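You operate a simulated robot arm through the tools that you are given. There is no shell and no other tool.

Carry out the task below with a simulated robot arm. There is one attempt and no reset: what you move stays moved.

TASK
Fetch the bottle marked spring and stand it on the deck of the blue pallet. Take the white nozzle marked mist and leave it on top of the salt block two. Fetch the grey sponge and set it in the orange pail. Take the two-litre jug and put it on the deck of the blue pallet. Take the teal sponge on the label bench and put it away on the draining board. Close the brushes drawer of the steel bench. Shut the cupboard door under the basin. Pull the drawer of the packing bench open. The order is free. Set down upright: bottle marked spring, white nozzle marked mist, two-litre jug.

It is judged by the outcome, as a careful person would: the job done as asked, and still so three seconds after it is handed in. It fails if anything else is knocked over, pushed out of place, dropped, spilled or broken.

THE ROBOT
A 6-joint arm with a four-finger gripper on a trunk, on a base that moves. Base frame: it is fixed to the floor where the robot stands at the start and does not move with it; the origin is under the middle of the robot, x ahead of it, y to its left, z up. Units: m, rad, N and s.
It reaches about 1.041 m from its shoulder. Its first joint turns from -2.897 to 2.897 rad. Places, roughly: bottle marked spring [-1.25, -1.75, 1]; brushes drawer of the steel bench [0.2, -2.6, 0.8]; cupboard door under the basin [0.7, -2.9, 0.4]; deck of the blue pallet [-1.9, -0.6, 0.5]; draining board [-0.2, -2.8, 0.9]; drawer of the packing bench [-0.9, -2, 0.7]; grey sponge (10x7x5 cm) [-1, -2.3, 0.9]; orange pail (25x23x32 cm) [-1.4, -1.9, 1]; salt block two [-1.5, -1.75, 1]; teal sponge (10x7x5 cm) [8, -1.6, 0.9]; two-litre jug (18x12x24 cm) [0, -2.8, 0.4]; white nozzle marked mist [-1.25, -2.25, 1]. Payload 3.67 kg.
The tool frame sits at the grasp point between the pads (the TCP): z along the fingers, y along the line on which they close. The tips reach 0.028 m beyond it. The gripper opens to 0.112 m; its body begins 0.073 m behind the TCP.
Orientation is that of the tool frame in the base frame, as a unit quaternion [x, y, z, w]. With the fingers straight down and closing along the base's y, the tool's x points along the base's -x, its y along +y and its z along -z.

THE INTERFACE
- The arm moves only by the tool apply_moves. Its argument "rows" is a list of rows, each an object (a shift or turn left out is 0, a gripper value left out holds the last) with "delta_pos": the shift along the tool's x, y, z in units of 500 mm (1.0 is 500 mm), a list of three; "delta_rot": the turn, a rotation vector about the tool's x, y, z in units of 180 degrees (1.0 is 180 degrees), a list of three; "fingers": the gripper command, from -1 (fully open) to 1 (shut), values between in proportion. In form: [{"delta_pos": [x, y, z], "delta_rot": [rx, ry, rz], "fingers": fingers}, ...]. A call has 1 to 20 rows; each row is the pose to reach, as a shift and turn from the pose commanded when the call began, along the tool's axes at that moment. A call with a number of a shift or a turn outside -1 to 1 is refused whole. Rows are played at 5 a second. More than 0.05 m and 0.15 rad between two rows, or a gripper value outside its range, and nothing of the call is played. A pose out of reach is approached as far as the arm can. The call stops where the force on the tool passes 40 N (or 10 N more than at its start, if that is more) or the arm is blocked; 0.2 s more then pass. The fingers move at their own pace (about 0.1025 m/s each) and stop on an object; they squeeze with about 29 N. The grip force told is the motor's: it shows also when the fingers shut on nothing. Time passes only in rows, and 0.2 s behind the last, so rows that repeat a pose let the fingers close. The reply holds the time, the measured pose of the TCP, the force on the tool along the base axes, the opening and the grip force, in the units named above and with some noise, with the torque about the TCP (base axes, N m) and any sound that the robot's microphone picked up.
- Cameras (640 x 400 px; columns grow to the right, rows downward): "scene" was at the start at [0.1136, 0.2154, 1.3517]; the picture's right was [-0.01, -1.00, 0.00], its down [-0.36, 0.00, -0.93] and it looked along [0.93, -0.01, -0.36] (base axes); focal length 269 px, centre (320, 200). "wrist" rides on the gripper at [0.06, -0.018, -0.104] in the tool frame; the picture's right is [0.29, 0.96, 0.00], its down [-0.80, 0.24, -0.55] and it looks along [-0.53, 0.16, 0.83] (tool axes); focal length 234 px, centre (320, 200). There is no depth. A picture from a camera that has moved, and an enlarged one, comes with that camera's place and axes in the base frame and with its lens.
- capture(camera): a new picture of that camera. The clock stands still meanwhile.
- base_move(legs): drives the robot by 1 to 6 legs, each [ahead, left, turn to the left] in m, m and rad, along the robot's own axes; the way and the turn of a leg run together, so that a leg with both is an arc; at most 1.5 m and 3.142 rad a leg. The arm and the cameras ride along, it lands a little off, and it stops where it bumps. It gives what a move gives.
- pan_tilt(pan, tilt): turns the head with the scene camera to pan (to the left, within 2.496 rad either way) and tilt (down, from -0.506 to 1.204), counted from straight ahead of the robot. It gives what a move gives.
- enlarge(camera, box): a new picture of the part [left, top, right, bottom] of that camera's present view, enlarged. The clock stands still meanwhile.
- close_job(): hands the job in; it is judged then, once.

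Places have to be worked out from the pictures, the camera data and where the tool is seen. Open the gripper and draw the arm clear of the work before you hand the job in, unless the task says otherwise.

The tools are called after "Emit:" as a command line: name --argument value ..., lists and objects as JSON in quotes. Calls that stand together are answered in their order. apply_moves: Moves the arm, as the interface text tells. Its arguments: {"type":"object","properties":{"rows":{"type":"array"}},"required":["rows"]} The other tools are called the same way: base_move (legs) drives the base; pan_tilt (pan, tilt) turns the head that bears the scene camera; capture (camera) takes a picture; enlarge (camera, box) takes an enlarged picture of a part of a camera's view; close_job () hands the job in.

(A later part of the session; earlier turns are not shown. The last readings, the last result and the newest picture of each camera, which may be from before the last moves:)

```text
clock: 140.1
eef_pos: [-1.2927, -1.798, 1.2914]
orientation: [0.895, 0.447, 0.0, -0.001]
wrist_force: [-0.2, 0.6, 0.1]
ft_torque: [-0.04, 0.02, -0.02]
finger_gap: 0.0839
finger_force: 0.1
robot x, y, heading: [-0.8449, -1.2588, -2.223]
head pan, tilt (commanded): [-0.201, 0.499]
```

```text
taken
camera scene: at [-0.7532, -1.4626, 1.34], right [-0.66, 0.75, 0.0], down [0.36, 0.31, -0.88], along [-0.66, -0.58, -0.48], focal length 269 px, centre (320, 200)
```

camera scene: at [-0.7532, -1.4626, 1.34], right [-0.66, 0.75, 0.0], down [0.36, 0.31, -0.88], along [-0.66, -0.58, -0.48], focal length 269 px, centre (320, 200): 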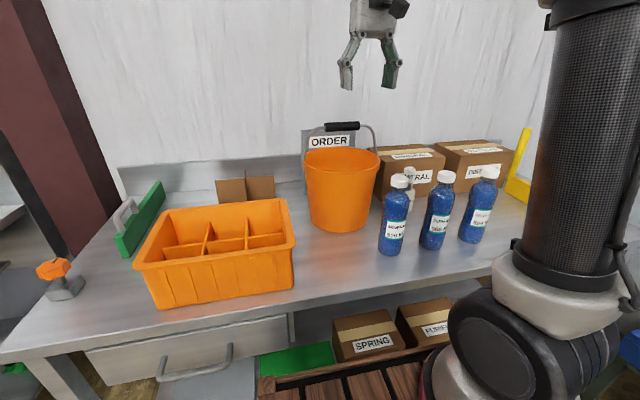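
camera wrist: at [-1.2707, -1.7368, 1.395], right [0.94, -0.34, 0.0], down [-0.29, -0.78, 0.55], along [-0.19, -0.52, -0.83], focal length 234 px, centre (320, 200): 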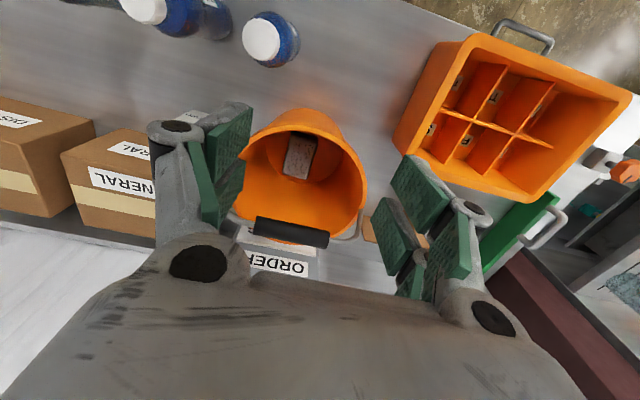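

Everything at the packing bench top is done. Next the drawer: I back off and shift left to face its handle, then look at it.

Emit:
base_move --legs '[[-0.4, 0, 0], [0, 0.37, 0]]'

Emit:
pan_tilt --pan 0 --tilt 0.6

Emit:
capture --camera "scene"

Emit:
enlarge --camera "scene" --box '[220, 140, 440, 280]'

```text
clock: 144.5
eef_pos: [-0.7786, -1.707, 1.2914]
orientation: [0.9, 0.435, -0.001, -0.001]
wrist_force: [-0.2, -0.4, 0.1]
ft_torque: [0.0, -0.03, -0.01]
finger_gap: 0.084
finger_force: 0.0
robot x, y, heading: [-0.3195, -1.1786, -2.247]
head pan, tilt (commanded): [-0.201, 0.499]
```

```text
clock: 145.2
eef_pos: [-0.7791, -1.7055, 1.2912]
orientation: [0.9, 0.436, -0.002, 0.0]
wrist_force: [0.0, 0.7, -1.1]
ft_torque: [0.0, 0.0, 0.01]
finger_gap: 0.0838
finger_force: 0.1
robot x, y, heading: [-0.3159, -1.1748, -2.247]
head pan, tilt (commanded): [0.0, 0.6]
```

```text
taken
camera scene: at [-0.2167, -1.395, 1.3309], right [-0.78, 0.63, 0.0], down [0.35, 0.44, -0.83], along [-0.52, -0.64, -0.56], focal length 269 px, centre (320, 200)
```

scene: 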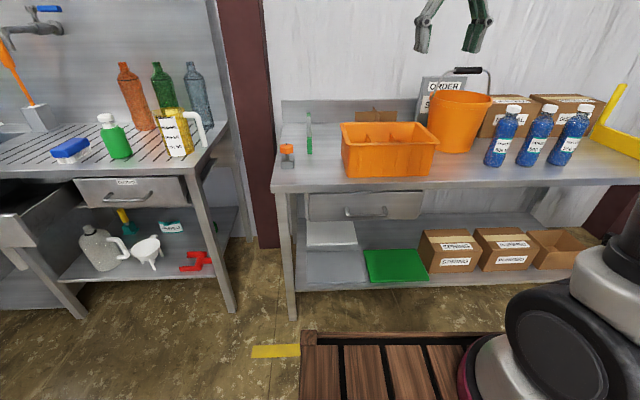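

```text
2.86 times, centred on (330, 210) of scene
camera zoom: at [-0.2167, -1.395, 1.3309], right [-0.78, 0.63, 0.0], down [0.35, 0.44, -0.83], along [-0.52, -0.64, -0.56], focal length 768 px, centre (291, 171)
```

zoom: 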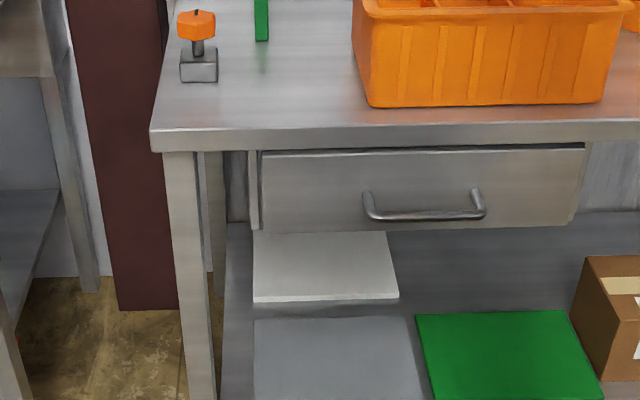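

The handle bar is at about (-0.839,-1.893,0.737), ~5 cm proud of the bench edge. I align the base to the bench and turn the gripper to point horizontally ahead with the fingers closing vertically.

Emit:
base_move --legs '[[0, 0, 0.024]]'

Emit:
apply_moves --rows '[{"delta_rot": [-0.026, -0.026, 0.026]}, {"delta_rot": [-0.052, -0.052, 0.052]}, {"delta_rot": [-0.078, -0.078, 0.078]}, {"delta_rot": [-0.104, -0.104, 0.104]}, {"delta_rot": [-0.13, -0.13, 0.13]}, {"delta_rot": [-0.156, -0.156, 0.156]}, {"delta_rot": [-0.182, -0.182, 0.182]}, {"delta_rot": [-0.208, -0.208, 0.208]}, {"delta_rot": [-0.234, -0.234, 0.234]}, {"delta_rot": [-0.26, -0.26, 0.26]}, {"delta_rot": [-0.286, -0.286, 0.286]}, {"delta_rot": [-0.312, -0.312, 0.312]}, {"delta_rot": [-0.338, -0.338, 0.338]}, {"delta_rot": [-0.364, -0.364, 0.364]}, {"delta_rot": [-0.385, -0.385, 0.385]}]'

Emit:
capture --camera "scene"

Emit:
capture --camera "wrist"

```text
clock: 146.0
eef_pos: [-0.766, -1.7177, 1.2918]
orientation: [0.895, 0.447, -0.001, 0.0]
wrist_force: [0.0, -0.2, -0.7]
ft_torque: [0.01, 0.01, 0.0]
finger_gap: 0.0839
finger_force: 0.0
robot x, y, heading: [-0.3201, -1.1759, -2.224]
head pan, tilt (commanded): [0.0, 0.6]
```

```text
clock: 149.2
eef_pos: [-0.7659, -1.7166, 1.2912]
orientation: [0.669, -0.224, -0.226, 0.671]
wrist_force: [0.0, 1.2, 0.5]
ft_torque: [0.02, 0.0, 0.02]
finger_gap: 0.084
finger_force: 0.1
out of reach, approached as far as the arm can: row 12
robot x, y, heading: [-0.3179, -1.173, -2.223]
head pan, tilt (commanded): [0.0, 0.6]
```

```text
taken
camera scene: at [-0.2113, -1.3924, 1.3309], right [-0.79, 0.61, 0.0], down [0.34, 0.45, -0.83], along [-0.5, -0.66, -0.56], focal length 269 px, centre (320, 200)
```

scene: 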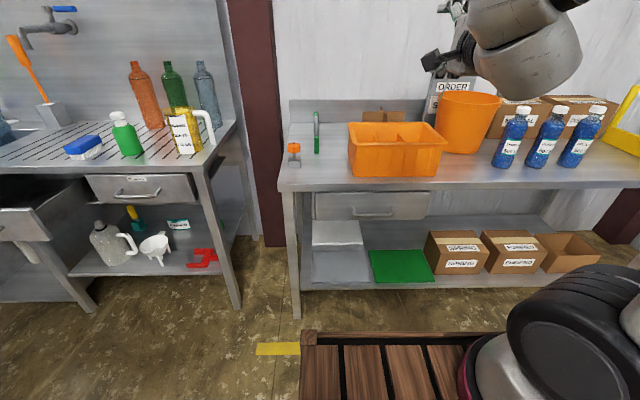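

```text
taken
camera wrist: at [-0.655, -1.6675, 1.2723], right [0.23, -0.17, 0.96], down [-0.3, 0.92, 0.24], along [-0.92, -0.34, 0.16], focal length 234 px, centre (320, 200)
```

wrist: 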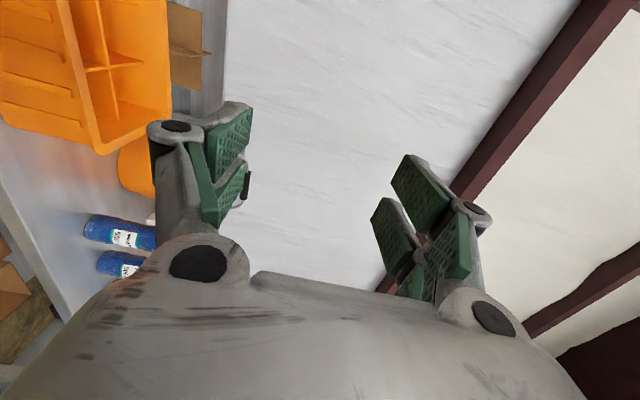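

The gripper now points ahead, fingers opening vertically. I move forward to 0.80 m and left, then lower toward the handle height.

Emit:
apply_moves --rows '[{"delta_pos": [0.033, 0, 0.065], "fingers": -0.3}, {"delta_pos": [0.066, 0, 0.13]}, {"delta_pos": [0.098, 0, 0.19]}, {"delta_pos": [0.098, -0.09, 0.19]}, {"delta_pos": [0.098, -0.18, 0.19]}, {"delta_pos": [0.098, -0.27, 0.19]}, {"delta_pos": [0.098, -0.36, 0.19]}, {"delta_pos": [0.098, -0.45, 0.19]}, {"delta_pos": [0.098, -0.54, 0.19]}, {"delta_pos": [0.098, -0.63, 0.19]}, {"delta_pos": [0.098, -0.72, 0.19]}, {"delta_pos": [0.098, -0.81, 0.19]}, {"delta_pos": [0.098, -0.9, 0.19]}]'

Emit:
capture --camera "scene"

Emit:
capture --camera "wrist"

```text
clock: 152.0
eef_pos: [-0.7854, -1.8241, 0.8404]
orientation: [0.67, -0.224, -0.225, 0.671]
wrist_force: [0.3, -0.4, 1.1]
ft_torque: [0.02, 0.05, -0.03]
finger_gap: 0.0728
finger_force: 0.0
robot x, y, heading: [-0.3146, -1.1766, -2.228]
head pan, tilt (commanded): [0.0, 0.6]
```

```text
taken
camera scene: at [-0.2112, -1.3924, 1.3309], right [-0.79, 0.61, 0.0], down [0.34, 0.45, -0.83], along [-0.5, -0.65, -0.56], focal length 269 px, centre (320, 200)
```

scene: 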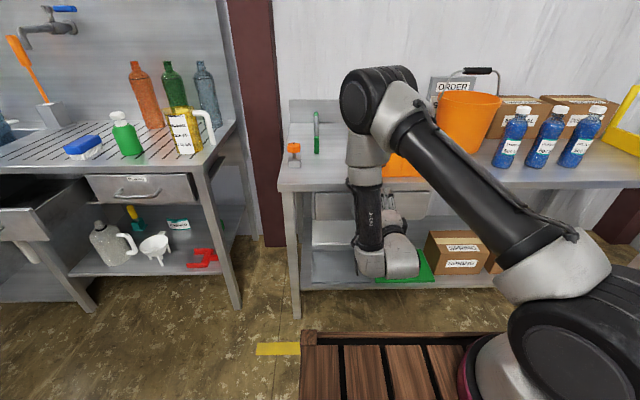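

```text
taken
camera wrist: at [-0.6749, -1.7756, 0.8203], right [0.23, -0.17, 0.96], down [-0.3, 0.92, 0.24], along [-0.92, -0.35, 0.16], focal length 234 px, centre (320, 200)
```

wrist: 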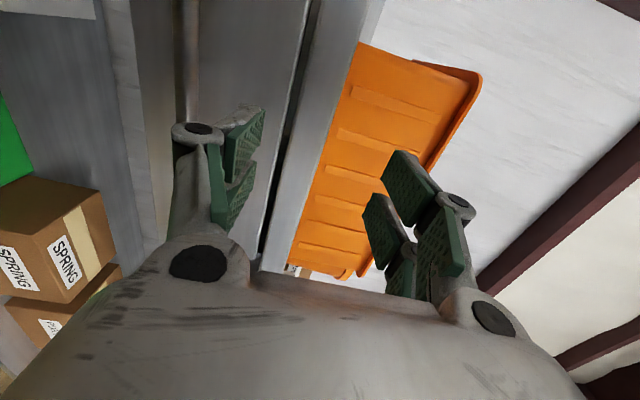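

The bar reads 0.104 m below the tool, confirming z≈0.736. I lower to its height, then move forward so the bar lies between the pads.

Emit:
apply_moves --rows '[{"delta_pos": [0, -0.08, 0.0]}, {"delta_pos": [0, -0.16, 0.0]}, {"delta_pos": [0, -0.208, 0.0]}, {"delta_pos": [0, -0.208, 0.05]}, {"delta_pos": [0, -0.208, 0.1]}]'

Emit:
capture --camera "wrist"

Emit:
capture --camera "scene"

```text
clock: 153.2
eef_pos: [-0.8148, -1.8649, 0.7379]
orientation: [0.67, -0.224, -0.224, 0.671]
wrist_force: [0.6, -0.6, -0.2]
ft_torque: [0.01, -0.02, -0.01]
finger_gap: 0.0728
finger_force: 0.1
robot x, y, heading: [-0.3183, -1.1756, -2.224]
head pan, tilt (commanded): [0.0, 0.6]
```

```text
taken
camera wrist: at [-0.7047, -1.8163, 0.7184], right [0.23, -0.17, 0.96], down [-0.3, 0.92, 0.24], along [-0.92, -0.35, 0.16], focal length 234 px, centre (320, 200)
```

wrist: 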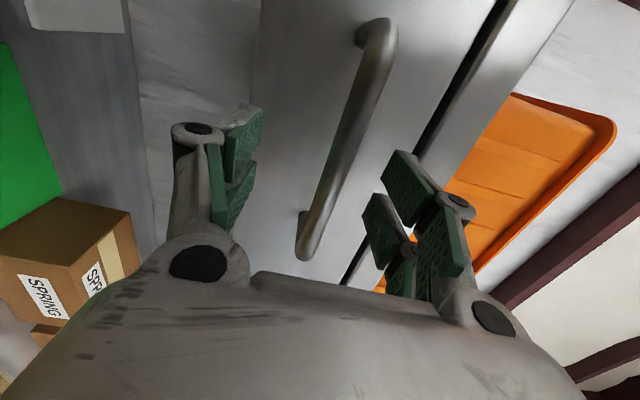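

```text
taken
camera scene: at [-0.2112, -1.3925, 1.3309], right [-0.79, 0.61, 0.0], down [0.34, 0.45, -0.83], along [-0.5, -0.66, -0.57], focal length 269 px, centre (320, 200)
```

scene: 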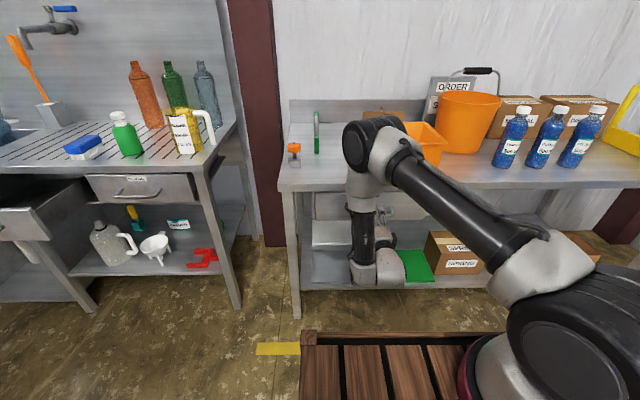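

The bar is between the fingers, about 8 mm above the axis. I raise slightly, advance 3 cm and close on it.

Emit:
apply_moves --rows '[{"delta_pos": [0, 0.016, 0.03]}, {"delta_pos": [0, 0.016, 0.062]}, {"delta_pos": [0, 0.016, 0.062], "fingers": 1}, {"delta_pos": [0, 0.016, 0.062]}, {"delta_pos": [0, 0.016, 0.062]}, {"delta_pos": [0, 0.016, 0.062]}, {"delta_pos": [0, 0.016, 0.062]}]'

Emit:
capture --camera "wrist"

```text
clock: 154.8
eef_pos: [-0.8333, -1.8906, 0.7442]
orientation: [0.67, -0.224, -0.224, 0.671]
wrist_force: [1.1, -1.8, -13.3]
ft_torque: [-0.34, -0.03, 0.56]
finger_gap: 0.0141
finger_force: 44.7
robot x, y, heading: [-0.3158, -1.174, -2.219]
head pan, tilt (commanded): [0.0, 0.6]
```

```text
taken
camera wrist: at [-0.7227, -1.8408, 0.7261], right [0.23, -0.17, 0.96], down [-0.3, 0.92, 0.24], along [-0.92, -0.35, 0.16], focal length 234 px, centre (320, 200)
```

wrist: 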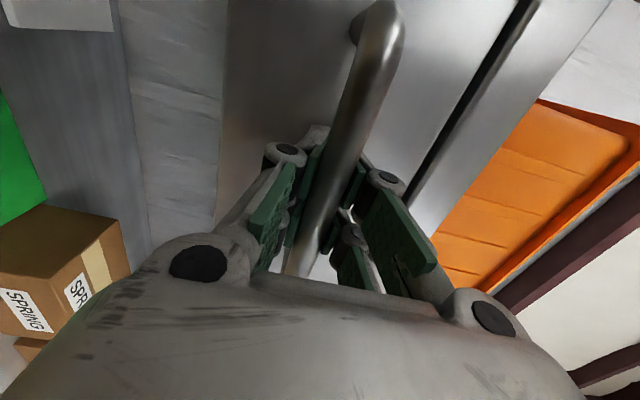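

The bar is gripped (0.014 m). I relax a few millimetres downward and pull the drawer back 10 cm with the arm to feel it.

Emit:
apply_moves --rows '[{"delta_pos": [0, -0.006, 0.0]}, {"delta_pos": [0, -0.006, -0.03]}, {"delta_pos": [0, -0.006, -0.08]}, {"delta_pos": [0, -0.006, -0.13]}, {"delta_pos": [0, -0.006, -0.18]}]'

Emit:
capture --camera "scene"

```text
clock: 156.0
eef_pos: [-0.7791, -1.8172, 0.7452]
orientation: [0.669, -0.223, -0.224, 0.672]
wrist_force: [-3.9, -0.3, 7.4]
ft_torque: [0.25, 0.12, -0.13]
finger_gap: 0.0138
finger_force: 45.5
robot x, y, heading: [-0.3177, -1.1794, -2.23]
head pan, tilt (commanded): [0.0, 0.6]
```

```text
taken
camera scene: at [-0.2112, -1.3924, 1.3309], right [-0.79, 0.61, 0.0], down [0.34, 0.45, -0.83], along [-0.5, -0.66, -0.56], focal length 269 px, centre (320, 200)
```

scene: 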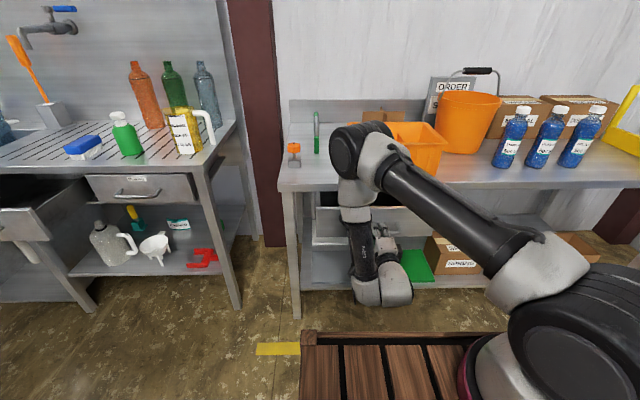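

The drawer slides easily. I pull it further by driving the base back 0.2 m while holding the handle.

Emit:
base_move --legs '[[-0.2, 0, 0]]'

Emit:
capture --camera "scene"

Emit:
capture --camera "wrist"

```text
clock: 157.5
eef_pos: [-0.6598, -1.6604, 0.7453]
orientation: [0.669, -0.223, -0.224, 0.672]
wrist_force: [-16.0, 12.4, 16.9]
ft_torque: [0.3, -0.16, 0.28]
finger_gap: 0.0131
finger_force: 45.0
robot x, y, heading: [-0.1981, -1.0221, -2.219]
head pan, tilt (commanded): [0.0, 0.6]
```

```text
taken
camera scene: at [-0.0913, -1.235, 1.331], right [-0.79, 0.61, 0.0], down [0.34, 0.45, -0.83], along [-0.5, -0.66, -0.56], focal length 269 px, centre (320, 200)
```

scene: 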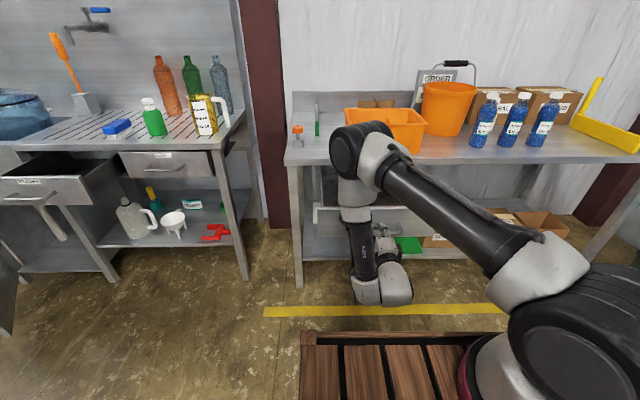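

```text
taken
camera wrist: at [-0.5488, -1.611, 0.7257], right [0.23, -0.17, 0.96], down [-0.3, 0.92, 0.24], along [-0.92, -0.35, 0.16], focal length 234 px, centre (320, 200)
```

wrist: 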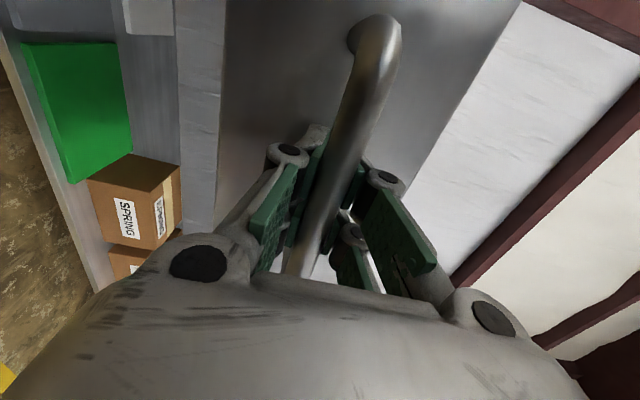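

The drawer is out ~0.29 m with no hard resistance along the pull. I try a few more centimetres, also easing the side load.

Emit:
apply_moves --rows '[{"delta_pos": [-0.006, -0.004, 0.0]}, {"delta_pos": [-0.012, -0.006, 0.0]}, {"delta_pos": [-0.012, -0.006, 0.0]}]'

Emit:
base_move --legs '[[-0.08, 0, 0]]'

Emit:
pan_tilt --pan 0.15 --tilt 0.6

Emit:
capture --camera "scene"

```text
clock: 158.2
eef_pos: [-0.6606, -1.6614, 0.7447]
orientation: [0.667, -0.222, -0.223, 0.675]
wrist_force: [0.7, -1.7, 6.6]
ft_torque: [0.3, 0.21, -0.1]
finger_gap: 0.0129
finger_force: 45.1
robot x, y, heading: [-0.1987, -1.0186, -2.225]
head pan, tilt (commanded): [0.0, 0.6]
stopped in row 3: the force on the tool passed its limit at 45 N (the readings are from after the stop); the commanded pose is now the measured one
```

```text
clock: 159.2
eef_pos: [-0.6141, -1.5963, 0.7442]
orientation: [0.666, -0.222, -0.224, 0.676]
wrist_force: [-8.9, 4.0, 17.3]
ft_torque: [0.42, -0.02, 0.31]
finger_gap: 0.0127
finger_force: 44.8
robot x, y, heading: [-0.148, -0.9596, -2.225]
head pan, tilt (commanded): [0.0, 0.6]
```

```text
clock: 159.9
eef_pos: [-0.6145, -1.5971, 0.7443]
orientation: [0.667, -0.222, -0.225, 0.675]
wrist_force: [-1.0, 2.2, 5.1]
ft_torque: [0.22, 0.09, 0.01]
finger_gap: 0.0128
finger_force: 45.3
robot x, y, heading: [-0.1469, -0.9598, -2.223]
head pan, tilt (commanded): [0.15, 0.6]
```

```text
taken
camera scene: at [-0.032, -1.1804, 1.3309], right [-0.88, 0.48, 0.0], down [0.27, 0.49, -0.83], along [-0.4, -0.72, -0.56], focal length 269 px, centre (320, 200)
```

scene: 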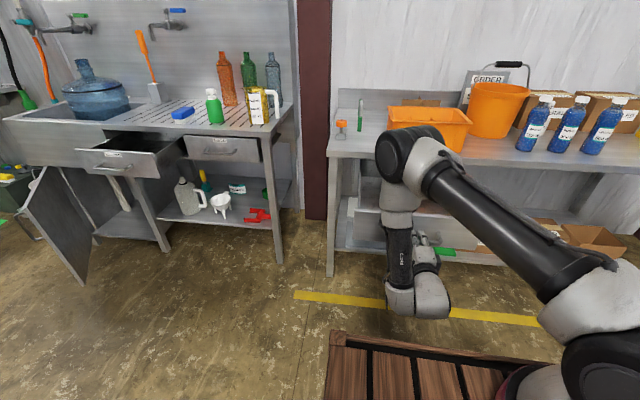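

The drawer is now ~0.36 m out. I check the wrist view before releasing.

Emit:
capture --camera "wrist"

Emit:
enlarge --camera "scene" --box '[320, 80, 480, 330]'

```text
taken
camera wrist: at [-0.5044, -1.548, 0.7249], right [0.24, -0.16, 0.96], down [-0.3, 0.92, 0.23], along [-0.92, -0.35, 0.17], focal length 234 px, centre (320, 200)
```

wrist: 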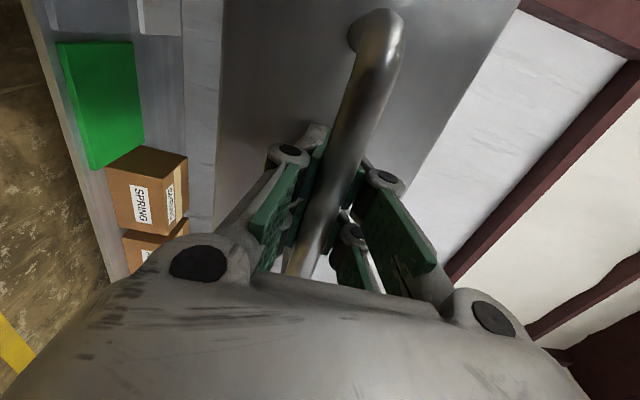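

```text
1.60 times, centred on (400, 205) of scene
camera zoom: at [-0.032, -1.1804, 1.3309], right [-0.88, 0.48, 0.0], down [0.27, 0.49, -0.83], along [-0.4, -0.72, -0.56], focal length 430 px, centre (192, 192)
```

zoom: 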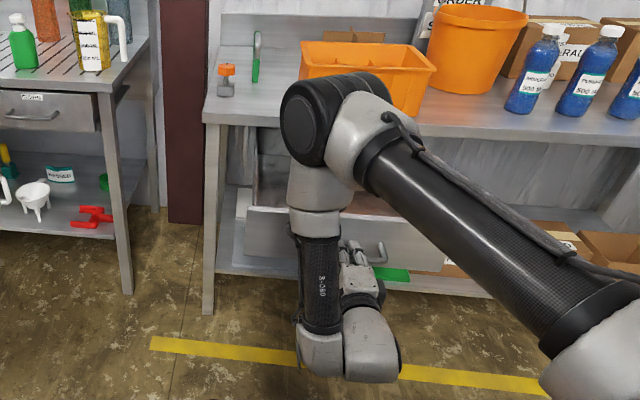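

The drawer stands wide open. I open the fingers, back straight away from the handle, then raise the arm.

Emit:
apply_moves --rows '[{"delta_pos": [0, 0, 0], "fingers": -0.3}, {"delta_pos": [0, 0, 0], "fingers": -0.4}, {"delta_pos": [0, 0, 0.0]}, {"delta_pos": [0, 0, -0.04]}, {"delta_pos": [0, 0, -0.1]}, {"delta_pos": [0, 0, -0.16]}, {"delta_pos": [0, 0, -0.2]}]'

Emit:
base_move --legs '[[-0.15, 0, 0]]'

Emit:
capture --camera "wrist"

```text
clock: 161.5
eef_pos: [-0.5528, -1.5219, 0.7436]
orientation: [0.667, -0.224, -0.225, 0.674]
wrist_force: [-0.5, -0.4, -0.2]
ft_torque: [-0.02, 0.04, -0.03]
finger_gap: 0.0784
finger_force: 0.0
out of reach, approached as far as the arm can: row 7
robot x, y, heading: [-0.1496, -0.9574, -2.227]
head pan, tilt (commanded): [0.15, 0.6]
```

```text
clock: 162.9
eef_pos: [-0.459, -1.4035, 0.743]
orientation: [0.668, -0.223, -0.224, 0.674]
wrist_force: [-0.2, 0.2, 0.3]
ft_torque: [0.0, 0.02, 0.01]
finger_gap: 0.0785
finger_force: 0.1
robot x, y, heading: [-0.0544, -0.8384, -2.22]
head pan, tilt (commanded): [0.15, 0.6]
```

```text
taken
camera wrist: at [-0.3493, -1.3537, 0.7241], right [0.23, -0.17, 0.96], down [-0.3, 0.92, 0.23], along [-0.92, -0.35, 0.16], focal length 234 px, centre (320, 200)
```

wrist: 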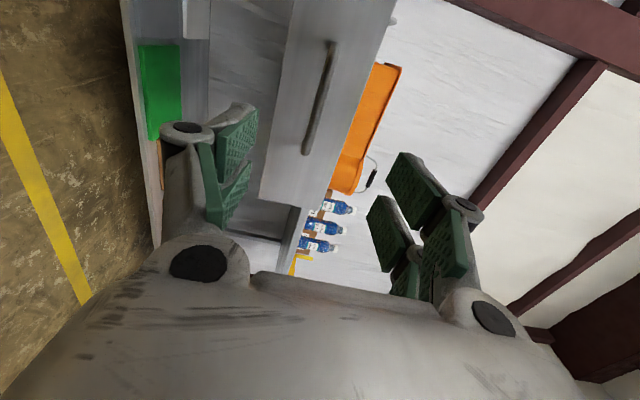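

Clear of the drawer. Next the steel bench: I raise the arm, slide left along the aisle at a safe distance, and look at drawer, door and jug.

Emit:
apply_moves --rows '[{"delta_pos": [0, 0.09, 0.03]}, {"delta_pos": [0, 0.18, 0.05]}, {"delta_pos": [0, 0.27, 0.05]}, {"delta_pos": [0, 0.36, 0.05]}, {"delta_pos": [0, 0.45, 0.05]}, {"delta_pos": [0, 0.54, 0.05]}]'

Emit:
base_move --legs '[[0, 0.85, 0], [0.2, 0, 0]]'

Emit:
pan_tilt --pan 0.2 --tilt 0.6

Emit:
capture --camera "scene"

```text
clock: 164.3
eef_pos: [-0.4764, -1.4521, 1.0095]
orientation: [0.668, -0.225, -0.226, 0.672]
wrist_force: [0.0, -0.2, 0.2]
ft_torque: [-0.01, 0.01, 0.0]
finger_gap: 0.0785
finger_force: 0.0
out of reach, approached as far as the arm can: row 5, 6
robot x, y, heading: [-0.0565, -0.8387, -2.222]
head pan, tilt (commanded): [0.15, 0.6]
```

```text
clock: 167.5
eef_pos: [-0.0061, -1.8088, 1.0095]
orientation: [0.679, -0.187, -0.188, 0.684]
wrist_force: [-1.0, 0.7, 0.4]
ft_torque: [-0.02, 0.01, 0.03]
finger_gap: 0.0783
finger_force: 0.0
robot x, y, heading: [0.3432, -1.1567, -2.114]
head pan, tilt (commanded): [0.15, 0.6]
stopped in leg 1: the robot was blocked; the commanded pose is now the measured one
```

```text
clock: 168.1
eef_pos: [-0.0081, -1.808, 1.0093]
orientation: [0.679, -0.188, -0.188, 0.684]
wrist_force: [0.3, 0.7, -0.1]
ft_torque: [0.0, 0.01, -0.03]
finger_gap: 0.0784
finger_force: 0.0
robot x, y, heading: [0.3403, -1.1515, -2.113]
head pan, tilt (commanded): [0.201, 0.6]
```

```text
taken
camera scene: at [0.4886, -1.3642, 1.3309], right [-0.94, 0.33, 0.0], down [0.19, 0.53, -0.83], along [-0.28, -0.78, -0.56], focal length 269 px, centre (320, 200)
```

scene: 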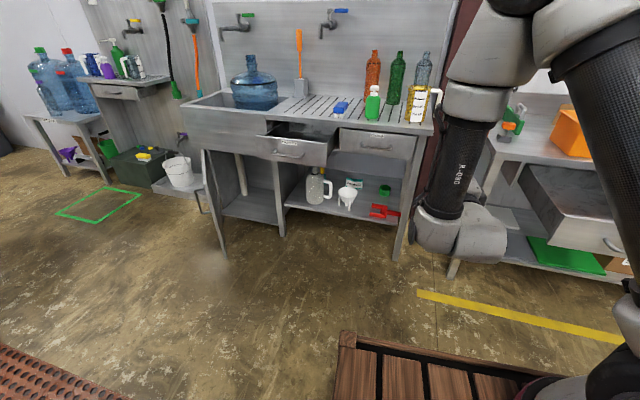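

The base was blocked — most likely its rear-left corner met the bottle rack. I look back to the left before moving on.

Emit:
pan_tilt --pan 1.6 --tilt 0.7

Emit:
capture --camera "scene"

Emit:
pan_tilt --pan 2.45 --tilt 0.9

Emit:
capture --camera "scene"

```text
clock: 169.7
eef_pos: [-0.0064, -1.8095, 1.009]
orientation: [0.679, -0.188, -0.187, 0.685]
wrist_force: [-0.4, -0.1, -0.2]
ft_torque: [0.0, 0.02, 0.03]
finger_gap: 0.0786
finger_force: 0.0
robot x, y, heading: [0.3425, -1.1524, -2.112]
head pan, tilt (commanded): [1.6, 0.7]
```

```text
taken
camera scene: at [0.5921, -1.3225, 1.3223], right [-0.49, -0.87, 0.0], down [-0.56, 0.32, -0.76], along [0.67, -0.37, -0.64], focal length 269 px, centre (320, 200)
```

scene: 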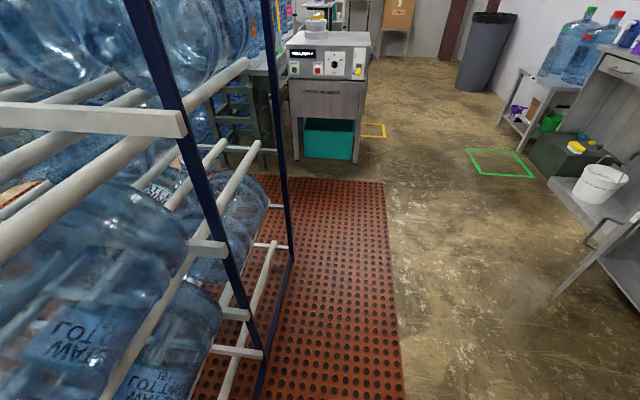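

```text
clock: 170.8
eef_pos: [-0.0068, -1.8095, 1.0094]
orientation: [0.679, -0.188, -0.188, 0.684]
wrist_force: [-0.1, 0.4, -0.4]
ft_torque: [0.0, 0.0, 0.01]
finger_gap: 0.0782
finger_force: 0.2
robot x, y, heading: [0.3427, -1.1568, -2.109]
head pan, tilt (commanded): [2.45, 0.901]
```

```text
taken
camera scene: at [0.5893, -1.2558, 1.3061], right [0.33, -0.94, 0.0], down [-0.74, -0.26, -0.62], along [0.59, 0.21, -0.78], focal length 269 px, centre (320, 200)
```

scene: 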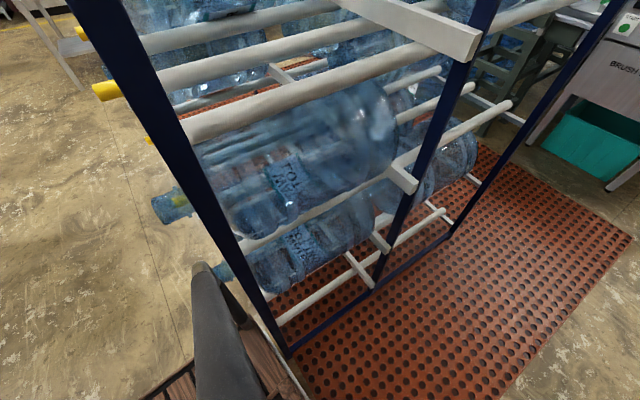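

The rack and its bottles stand undisturbed; only the base corner touches the post. I ease right, drive forward away from it, square up, then continue left nearer to the bench.

Emit:
base_move --legs '[[0.0, -0.05, 0], [0.35, 0, 0], [0, 0, -0.11]]'

Emit:
capture --camera "scene"

Emit:
pan_tilt --pan 0.5 --tilt 0.7

Emit:
capture --camera "scene"

```text
clock: 174.2
eef_pos: [-0.3082, -2.0485, 1.0078]
orientation: [0.668, -0.225, -0.225, 0.673]
wrist_force: [0.4, -0.5, 0.6]
ft_torque: [0.0, 0.04, -0.02]
finger_gap: 0.0785
finger_force: 0.1
robot x, y, heading: [0.1131, -1.4364, -2.225]
head pan, tilt (commanded): [2.45, 0.901]
```

```text
taken
camera scene: at [0.3461, -1.566, 1.3061], right [0.22, -0.97, 0.0], down [-0.76, -0.18, -0.62], along [0.61, 0.14, -0.78], focal length 269 px, centre (320, 200)
```

scene: 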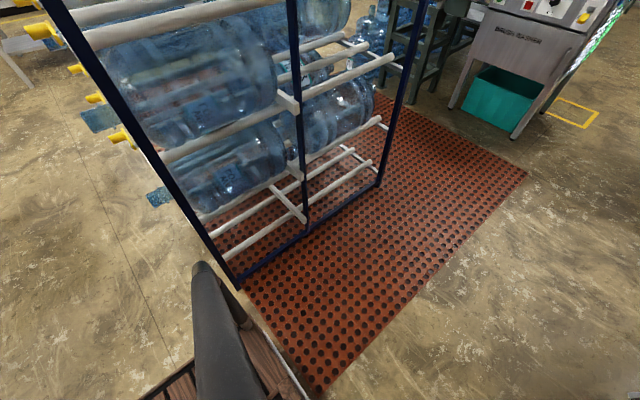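

```text
clock: 176.1
eef_pos: [-0.3088, -2.0484, 1.0101]
orientation: [0.668, -0.226, -0.225, 0.673]
wrist_force: [0.2, -0.2, -0.6]
ft_torque: [0.02, 0.01, -0.01]
finger_gap: 0.0783
finger_force: 0.1
robot x, y, heading: [0.1152, -1.4398, -2.224]
head pan, tilt (commanded): [0.499, 0.7]
```

```text
taken
camera scene: at [0.2595, -1.6669, 1.3222], right [-0.99, 0.15, 0.0], down [0.1, 0.64, -0.76], along [-0.12, -0.76, -0.64], focal length 269 px, centre (320, 200)
```

scene: 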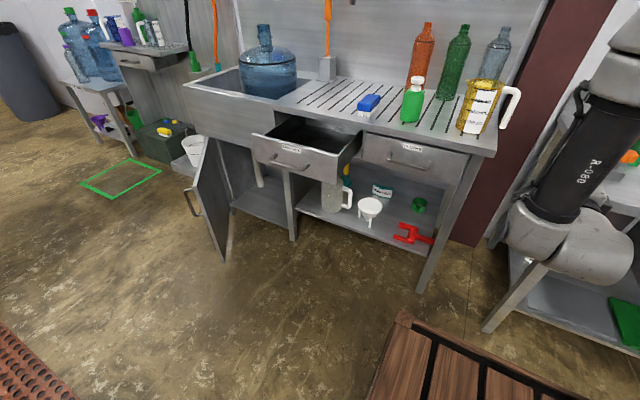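

I zoom into the steel bench to read labels and locate the drawer, door and jug.

Emit:
enlarge --camera "scene" --box '[180, 90, 340, 260]'

Emit:
enlarge --camera "scene" --box '[300, 120, 460, 260]'

```text
2.35 times, centred on (260, 175) of scene
camera zoom: at [0.2595, -1.6669, 1.3222], right [-0.99, 0.15, 0.0], down [0.1, 0.64, -0.76], along [-0.12, -0.76, -0.64], focal length 633 px, centre (461, 259)
```

zoom: 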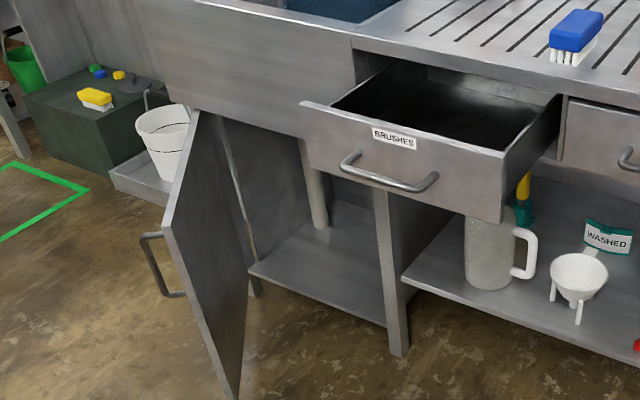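

```text
2.86 times, centred on (380, 190) of scene
camera zoom: at [0.2595, -1.6669, 1.3222], right [-0.99, 0.15, 0.0], down [0.1, 0.64, -0.76], along [-0.12, -0.76, -0.64], focal length 768 px, centre (149, 229)
```

zoom: 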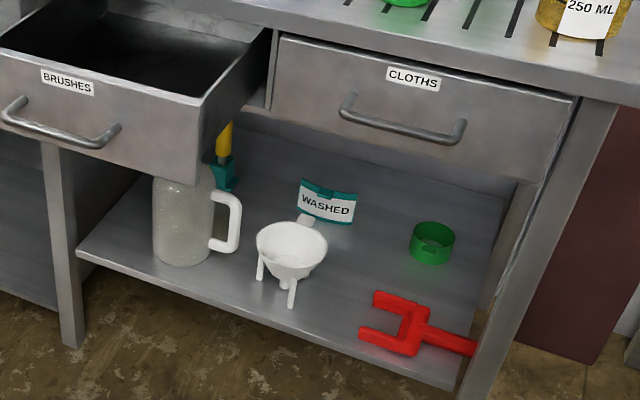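

The open drawer is labelled BRUSHES, its front ~0.165 m out; the door under the basin is open ~54°; the jug stands on the lower shelf. I slide left 0.8 m to face the brushes drawer.

Emit:
base_move --legs '[[0, 0.8, 0]]'

Emit:
pan_tilt --pan -0.1 --tilt 0.75

Emit:
capture --camera "scene"

Emit:
capture --camera "wrist"

```text
clock: 180.4
eef_pos: [0.3228, -2.5329, 1.0091]
orientation: [0.668, -0.226, -0.226, 0.673]
wrist_force: [0.0, -0.3, -0.5]
ft_torque: [0.01, 0.02, 0.02]
finger_gap: 0.0782
finger_force: 0.0
robot x, y, heading: [0.7441, -1.9237, -2.224]
head pan, tilt (commanded): [0.499, 0.7]
```

```text
clock: 181.4
eef_pos: [0.3226, -2.5322, 1.0099]
orientation: [0.668, -0.226, -0.226, 0.672]
wrist_force: [-0.6, -0.7, -0.3]
ft_torque: [-0.02, 0.0, 0.01]
finger_gap: 0.0786
finger_force: 0.0
robot x, y, heading: [0.7475, -1.9229, -2.224]
head pan, tilt (commanded): [-0.099, 0.75]
```

```text
taken
camera scene: at [0.8477, -2.1282, 1.318], right [-0.73, 0.68, 0.0], down [0.47, 0.5, -0.73], along [-0.5, -0.53, -0.68], focal length 269 px, centre (320, 200)
```

scene: 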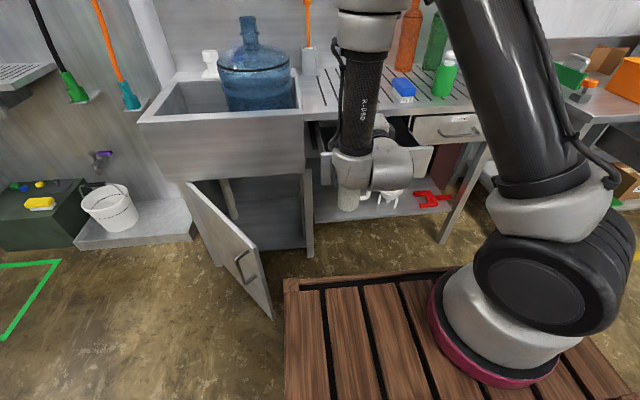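

```text
taken
camera wrist: at [0.434, -2.4844, 0.9898], right [0.23, -0.17, 0.96], down [-0.3, 0.93, 0.23], along [-0.93, -0.34, 0.16], focal length 234 px, centre (320, 200)
```

wrist: 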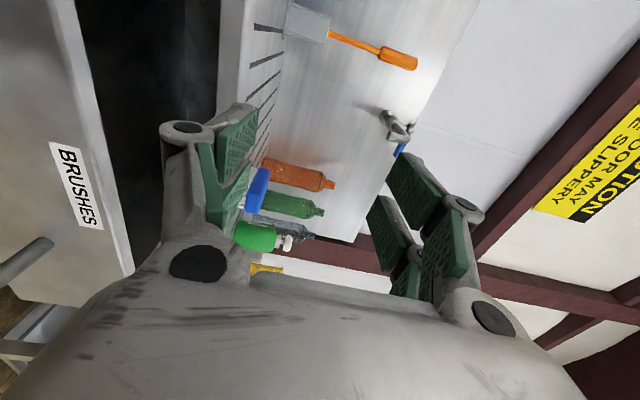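

I stand before the brushes drawer; its bar is at about (0.24,-2.597,0.733). I back the base 6 cm for arm clearance, extend a little, and lower to the bar's height.

Emit:
base_move --legs '[[-0.06, 0, 0]]'

Emit:
apply_moves --rows '[{"delta_pos": [-0.025, 0, 0.06], "fingers": -0.3}, {"delta_pos": [-0.05, 0, 0.12]}, {"delta_pos": [-0.05, -0.09, 0.12]}, {"delta_pos": [-0.05, -0.18, 0.12]}, {"delta_pos": [-0.05, -0.27, 0.12]}, {"delta_pos": [-0.05, -0.36, 0.12]}, {"delta_pos": [-0.05, -0.45, 0.12]}]'

Emit:
capture --camera "wrist"

Emit:
capture --camera "scene"

```text
clock: 182.4
eef_pos: [0.3594, -2.4848, 1.0096]
orientation: [0.668, -0.226, -0.226, 0.672]
wrist_force: [0.2, 0.4, 0.4]
ft_torque: [-0.01, 0.0, -0.02]
finger_gap: 0.0786
finger_force: 0.1
robot x, y, heading: [0.7829, -1.8769, -2.222]
head pan, tilt (commanded): [-0.099, 0.75]
```

```text
clock: 183.8
eef_pos: [0.2992, -2.5175, 0.851]
orientation: [0.659, -0.226, -0.231, 0.679]
wrist_force: [-3.5, 0.3, 23.4]
ft_torque: [0.05, 0.15, -0.01]
finger_gap: 0.0635
finger_force: 0.0
robot x, y, heading: [0.7858, -1.8745, -2.223]
head pan, tilt (commanded): [-0.099, 0.75]
stopped in row 6: the force on the tool passed its limit at 54 N (the readings are from after the stop); the commanded pose is now the measured one
```

```text
taken
camera wrist: at [0.4111, -2.4694, 0.8287], right [0.24, -0.15, 0.96], down [-0.29, 0.93, 0.22], along [-0.93, -0.33, 0.18], focal length 234 px, centre (320, 200)
```

wrist: 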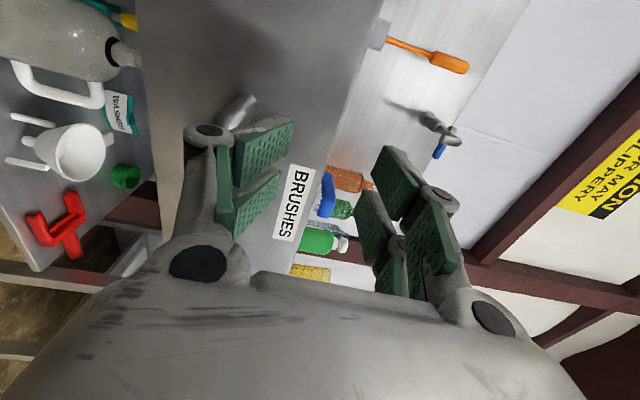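

```text
taken
camera scene: at [0.8846, -2.0796, 1.3181], right [-0.73, 0.68, 0.0], down [0.47, 0.5, -0.73], along [-0.5, -0.53, -0.68], focal length 269 px, centre (320, 200)
```

scene: 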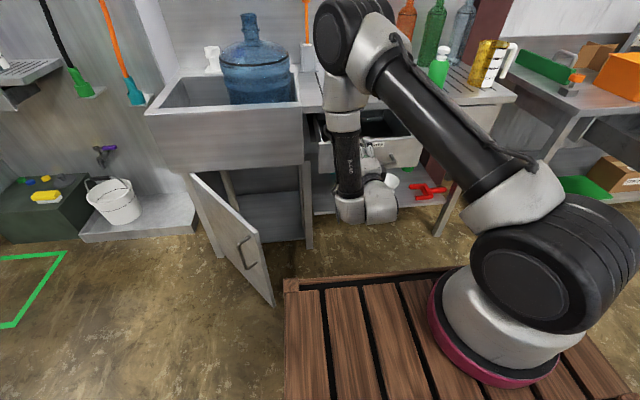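

Contact came early: the handle is higher and further out than I assumed (the steel bench is taller, ~0.90). I lift off, draw back 5 cm and re-measure the bar.

Emit:
apply_moves --rows '[{"delta_pos": [0, 0.06, 0.0]}, {"delta_pos": [0, 0.12, -0.05]}, {"delta_pos": [0, 0.12, -0.1]}]'

Emit:
capture --camera "wrist"

Emit:
enlarge --camera "scene" --box '[290, 90, 450, 240]'

```text
clock: 184.6
eef_pos: [0.3325, -2.4761, 0.9071]
orientation: [0.661, -0.227, -0.231, 0.677]
wrist_force: [-1.0, 0.9, 0.4]
ft_torque: [-0.02, 0.0, 0.01]
finger_gap: 0.0729
finger_force: 0.1
robot x, y, heading: [0.7842, -1.8759, -2.224]
head pan, tilt (commanded): [-0.099, 0.75]
```

```text
taken
camera wrist: at [0.4441, -2.4285, 0.8856], right [0.24, -0.16, 0.96], down [-0.29, 0.93, 0.23], along [-0.93, -0.33, 0.18], focal length 234 px, centre (320, 200)
```

wrist: 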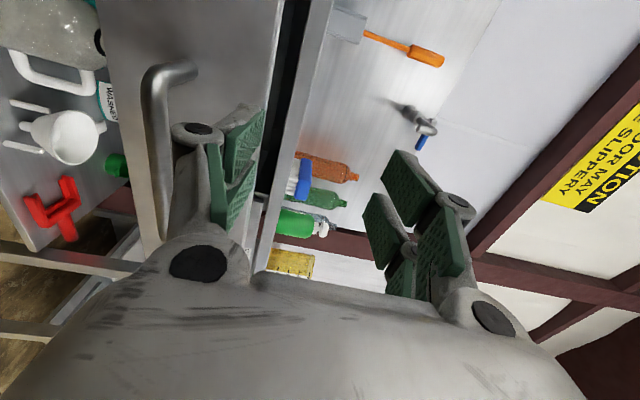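

```text
2.67 times, centred on (370, 165) of scene
camera zoom: at [0.8842, -2.0802, 1.318], right [-0.73, 0.69, 0.0], down [0.47, 0.5, -0.73], along [-0.5, -0.53, -0.68], focal length 717 px, centre (187, 293)
```

zoom: 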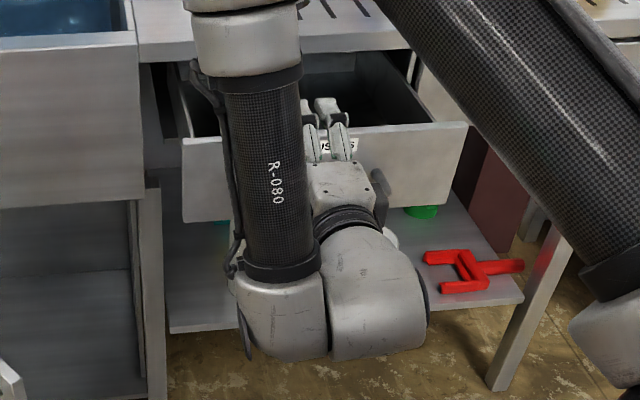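

The bar's left end is almost at my lane: its centre is ~6 cm to the right, 0.108 below and 0.05 ahead of the TCP. I back the base 4 cm, shift right, lower to bar height, and look.

Emit:
base_move --legs '[[-0.04, 0, 0]]'

Emit:
apply_moves --rows '[{"delta_pos": [-0.055, 0.0, 0.0]}, {"delta_pos": [-0.11, -0.05, 0.0]}, {"delta_pos": [-0.11, -0.13, 0.0]}, {"delta_pos": [-0.11, -0.21, 0.0]}]'

Emit:
capture --camera "wrist"

```text
clock: 185.4
eef_pos: [0.3592, -2.4439, 0.9073]
orientation: [0.661, -0.226, -0.23, 0.677]
wrist_force: [-0.8, 0.6, 0.3]
ft_torque: [0.02, -0.02, 0.0]
finger_gap: 0.073
finger_force: 0.0
robot x, y, heading: [0.8046, -1.8444, -2.231]
head pan, tilt (commanded): [-0.099, 0.75]
```

```text
clock: 186.4
eef_pos: [0.3128, -2.4205, 0.8013]
orientation: [0.662, -0.229, -0.23, 0.675]
wrist_force: [0.3, 0.6, -0.5]
ft_torque: [0.01, 0.0, -0.01]
finger_gap: 0.0727
finger_force: 0.1
out of reach, approached as far as the arm can: row 4
robot x, y, heading: [0.8026, -1.8406, -2.222]
head pan, tilt (commanded): [-0.099, 0.75]
```

```text
taken
camera wrist: at [0.4247, -2.373, 0.7807], right [0.24, -0.16, 0.96], down [-0.29, 0.93, 0.23], along [-0.93, -0.33, 0.17], focal length 234 px, centre (320, 200)
```

wrist: 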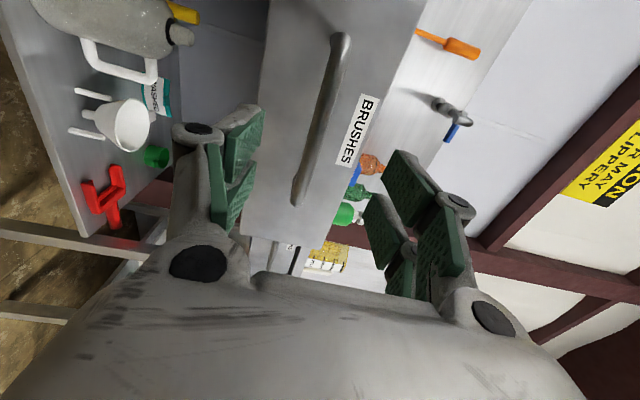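

The bar is exactly at tool height now. I advance 8.5 cm and close on it.

Emit:
apply_moves --rows '[{"delta_pos": [0, 0, 0.06]}, {"delta_pos": [0, 0, 0.12]}, {"delta_pos": [0, 0, 0.165]}]'

Emit:
capture --camera "wrist"

```text
clock: 187.2
eef_pos: [0.2626, -2.4859, 0.8034]
orientation: [0.662, -0.225, -0.229, 0.678]
wrist_force: [0.5, -1.3, 0.2]
ft_torque: [0.01, -0.03, 0.01]
finger_gap: 0.0728
finger_force: 0.1
robot x, y, heading: [0.8078, -1.8436, -2.228]
head pan, tilt (commanded): [-0.099, 0.75]
```

```text
taken
camera wrist: at [0.374, -2.437, 0.7822], right [0.24, -0.16, 0.96], down [-0.29, 0.93, 0.23], along [-0.93, -0.33, 0.18], focal length 234 px, centre (320, 200)
```

wrist: 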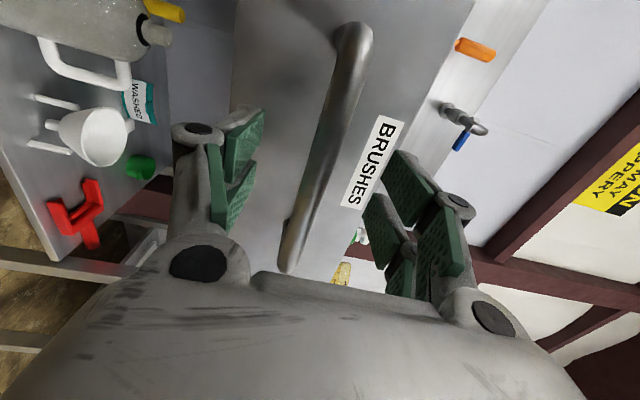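

The bar sits between the pads. I close, then push the drawer in.

Emit:
apply_moves --rows '[{"delta_pos": [0, 0, 0.01], "fingers": 1}, {"delta_pos": [0, 0, 0.01]}, {"delta_pos": [0, 0, 0.01]}, {"delta_pos": [0, 0, 0.01]}, {"delta_pos": [0, 0, 0.01]}]'

Emit:
capture --camera "wrist"

```text
clock: 188.0
eef_pos: [0.2613, -2.487, 0.799]
orientation: [0.666, -0.226, -0.229, 0.673]
wrist_force: [1.6, 0.9, -8.2]
ft_torque: [0.03, 0.08, -0.41]
finger_gap: 0.0128
finger_force: 45.0
robot x, y, heading: [0.8088, -1.8396, -2.228]
head pan, tilt (commanded): [-0.099, 0.75]
stopped in row 3: the force on the tool passed its limit at 42 N (the readings are from after the stop); the commanded pose is now the measured one
```

```text
taken
camera wrist: at [0.3724, -2.4399, 0.7801], right [0.23, -0.17, 0.96], down [-0.29, 0.93, 0.23], along [-0.93, -0.34, 0.17], focal length 234 px, centre (320, 200)
```

wrist: 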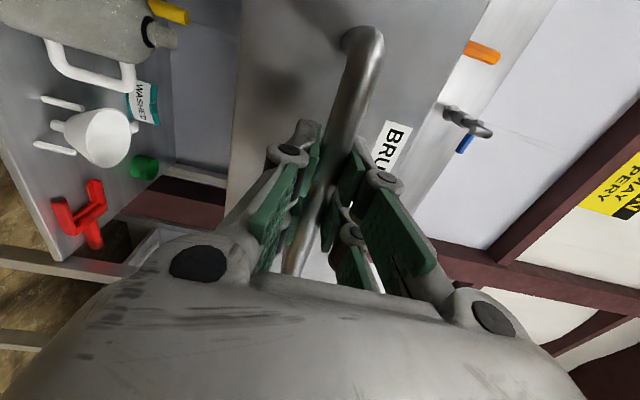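

Gripped. I push the drawer in with the arm in small steps; it will stop when the drawer bottoms out.

Emit:
apply_moves --rows '[{"delta_pos": [0, 0, 0.03]}, {"delta_pos": [0, 0, 0.07]}, {"delta_pos": [0, 0, 0.12]}, {"delta_pos": [0, 0, 0.17]}, {"delta_pos": [0, 0, 0.22]}, {"delta_pos": [0, 0, 0.27]}]'

Emit:
capture --camera "wrist"

Emit:
enlarge --camera "scene" --box '[290, 90, 490, 240]'

```text
clock: 189.0
eef_pos: [0.2171, -2.547, 0.7994]
orientation: [0.668, -0.225, -0.226, 0.673]
wrist_force: [3.0, 1.2, -6.9]
ft_torque: [0.06, 0.01, 0.63]
finger_gap: 0.0128
finger_force: 45.7
robot x, y, heading: [0.8136, -1.8393, -2.225]
head pan, tilt (commanded): [-0.099, 0.75]
stopped in row 4: the force on the tool passed its limit at 41 N (the readings are from after the stop); the commanded pose is now the measured one
```

```text
taken
camera wrist: at [0.3281, -2.499, 0.7805], right [0.23, -0.17, 0.96], down [-0.3, 0.92, 0.24], along [-0.93, -0.34, 0.16], focal length 234 px, centre (320, 200)
```

wrist: 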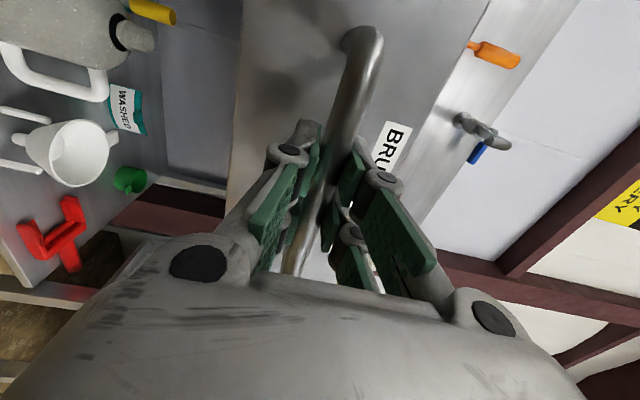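

```text
2.67 times, centred on (390, 165) of scene
camera zoom: at [0.9098, -2.0476, 1.318], right [-0.73, 0.68, 0.0], down [0.47, 0.5, -0.73], along [-0.5, -0.53, -0.68], focal length 717 px, centre (133, 293)
```

zoom: 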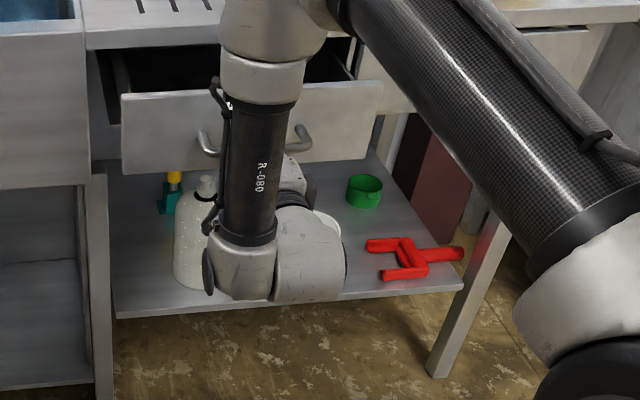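

It moved 7.5 cm before a force peak; the drawer still is ~0.12 m out. I continue more slowly.

Emit:
apply_moves --rows '[{"delta_pos": [0, 0, 0.015]}, {"delta_pos": [0, 0, 0.03]}, {"delta_pos": [0, 0, 0.045]}, {"delta_pos": [0, 0, 0.06]}, {"delta_pos": [0, 0, 0.075]}, {"delta_pos": [0, 0, 0.09]}, {"delta_pos": [0, 0, 0.105]}, {"delta_pos": [0, 0, 0.12]}, {"delta_pos": [0, 0, 0.135]}, {"delta_pos": [0, 0, 0.15]}]'

Emit:
enlarge --camera "scene" --box '[290, 90, 490, 240]'

```text
clock: 191.2
eef_pos: [0.1712, -2.6103, 0.7998]
orientation: [0.667, -0.225, -0.227, 0.673]
wrist_force: [18.5, -10.5, -21.0]
ft_torque: [-0.08, -0.07, -0.77]
finger_gap: 0.0127
finger_force: 45.1
robot x, y, heading: [0.8064, -1.8441, -2.226]
head pan, tilt (commanded): [-0.099, 0.75]
```

```text
2.67 times, centred on (390, 165) of scene
camera zoom: at [0.91, -2.0484, 1.3178], right [-0.73, 0.68, 0.0], down [0.47, 0.5, -0.73], along [-0.5, -0.53, -0.68], focal length 717 px, centre (133, 293)
```

zoom: 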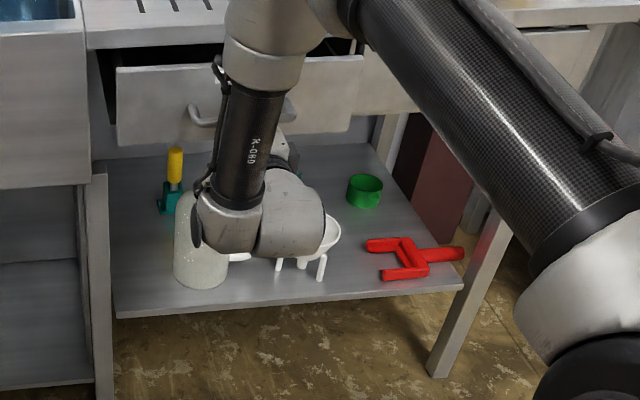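

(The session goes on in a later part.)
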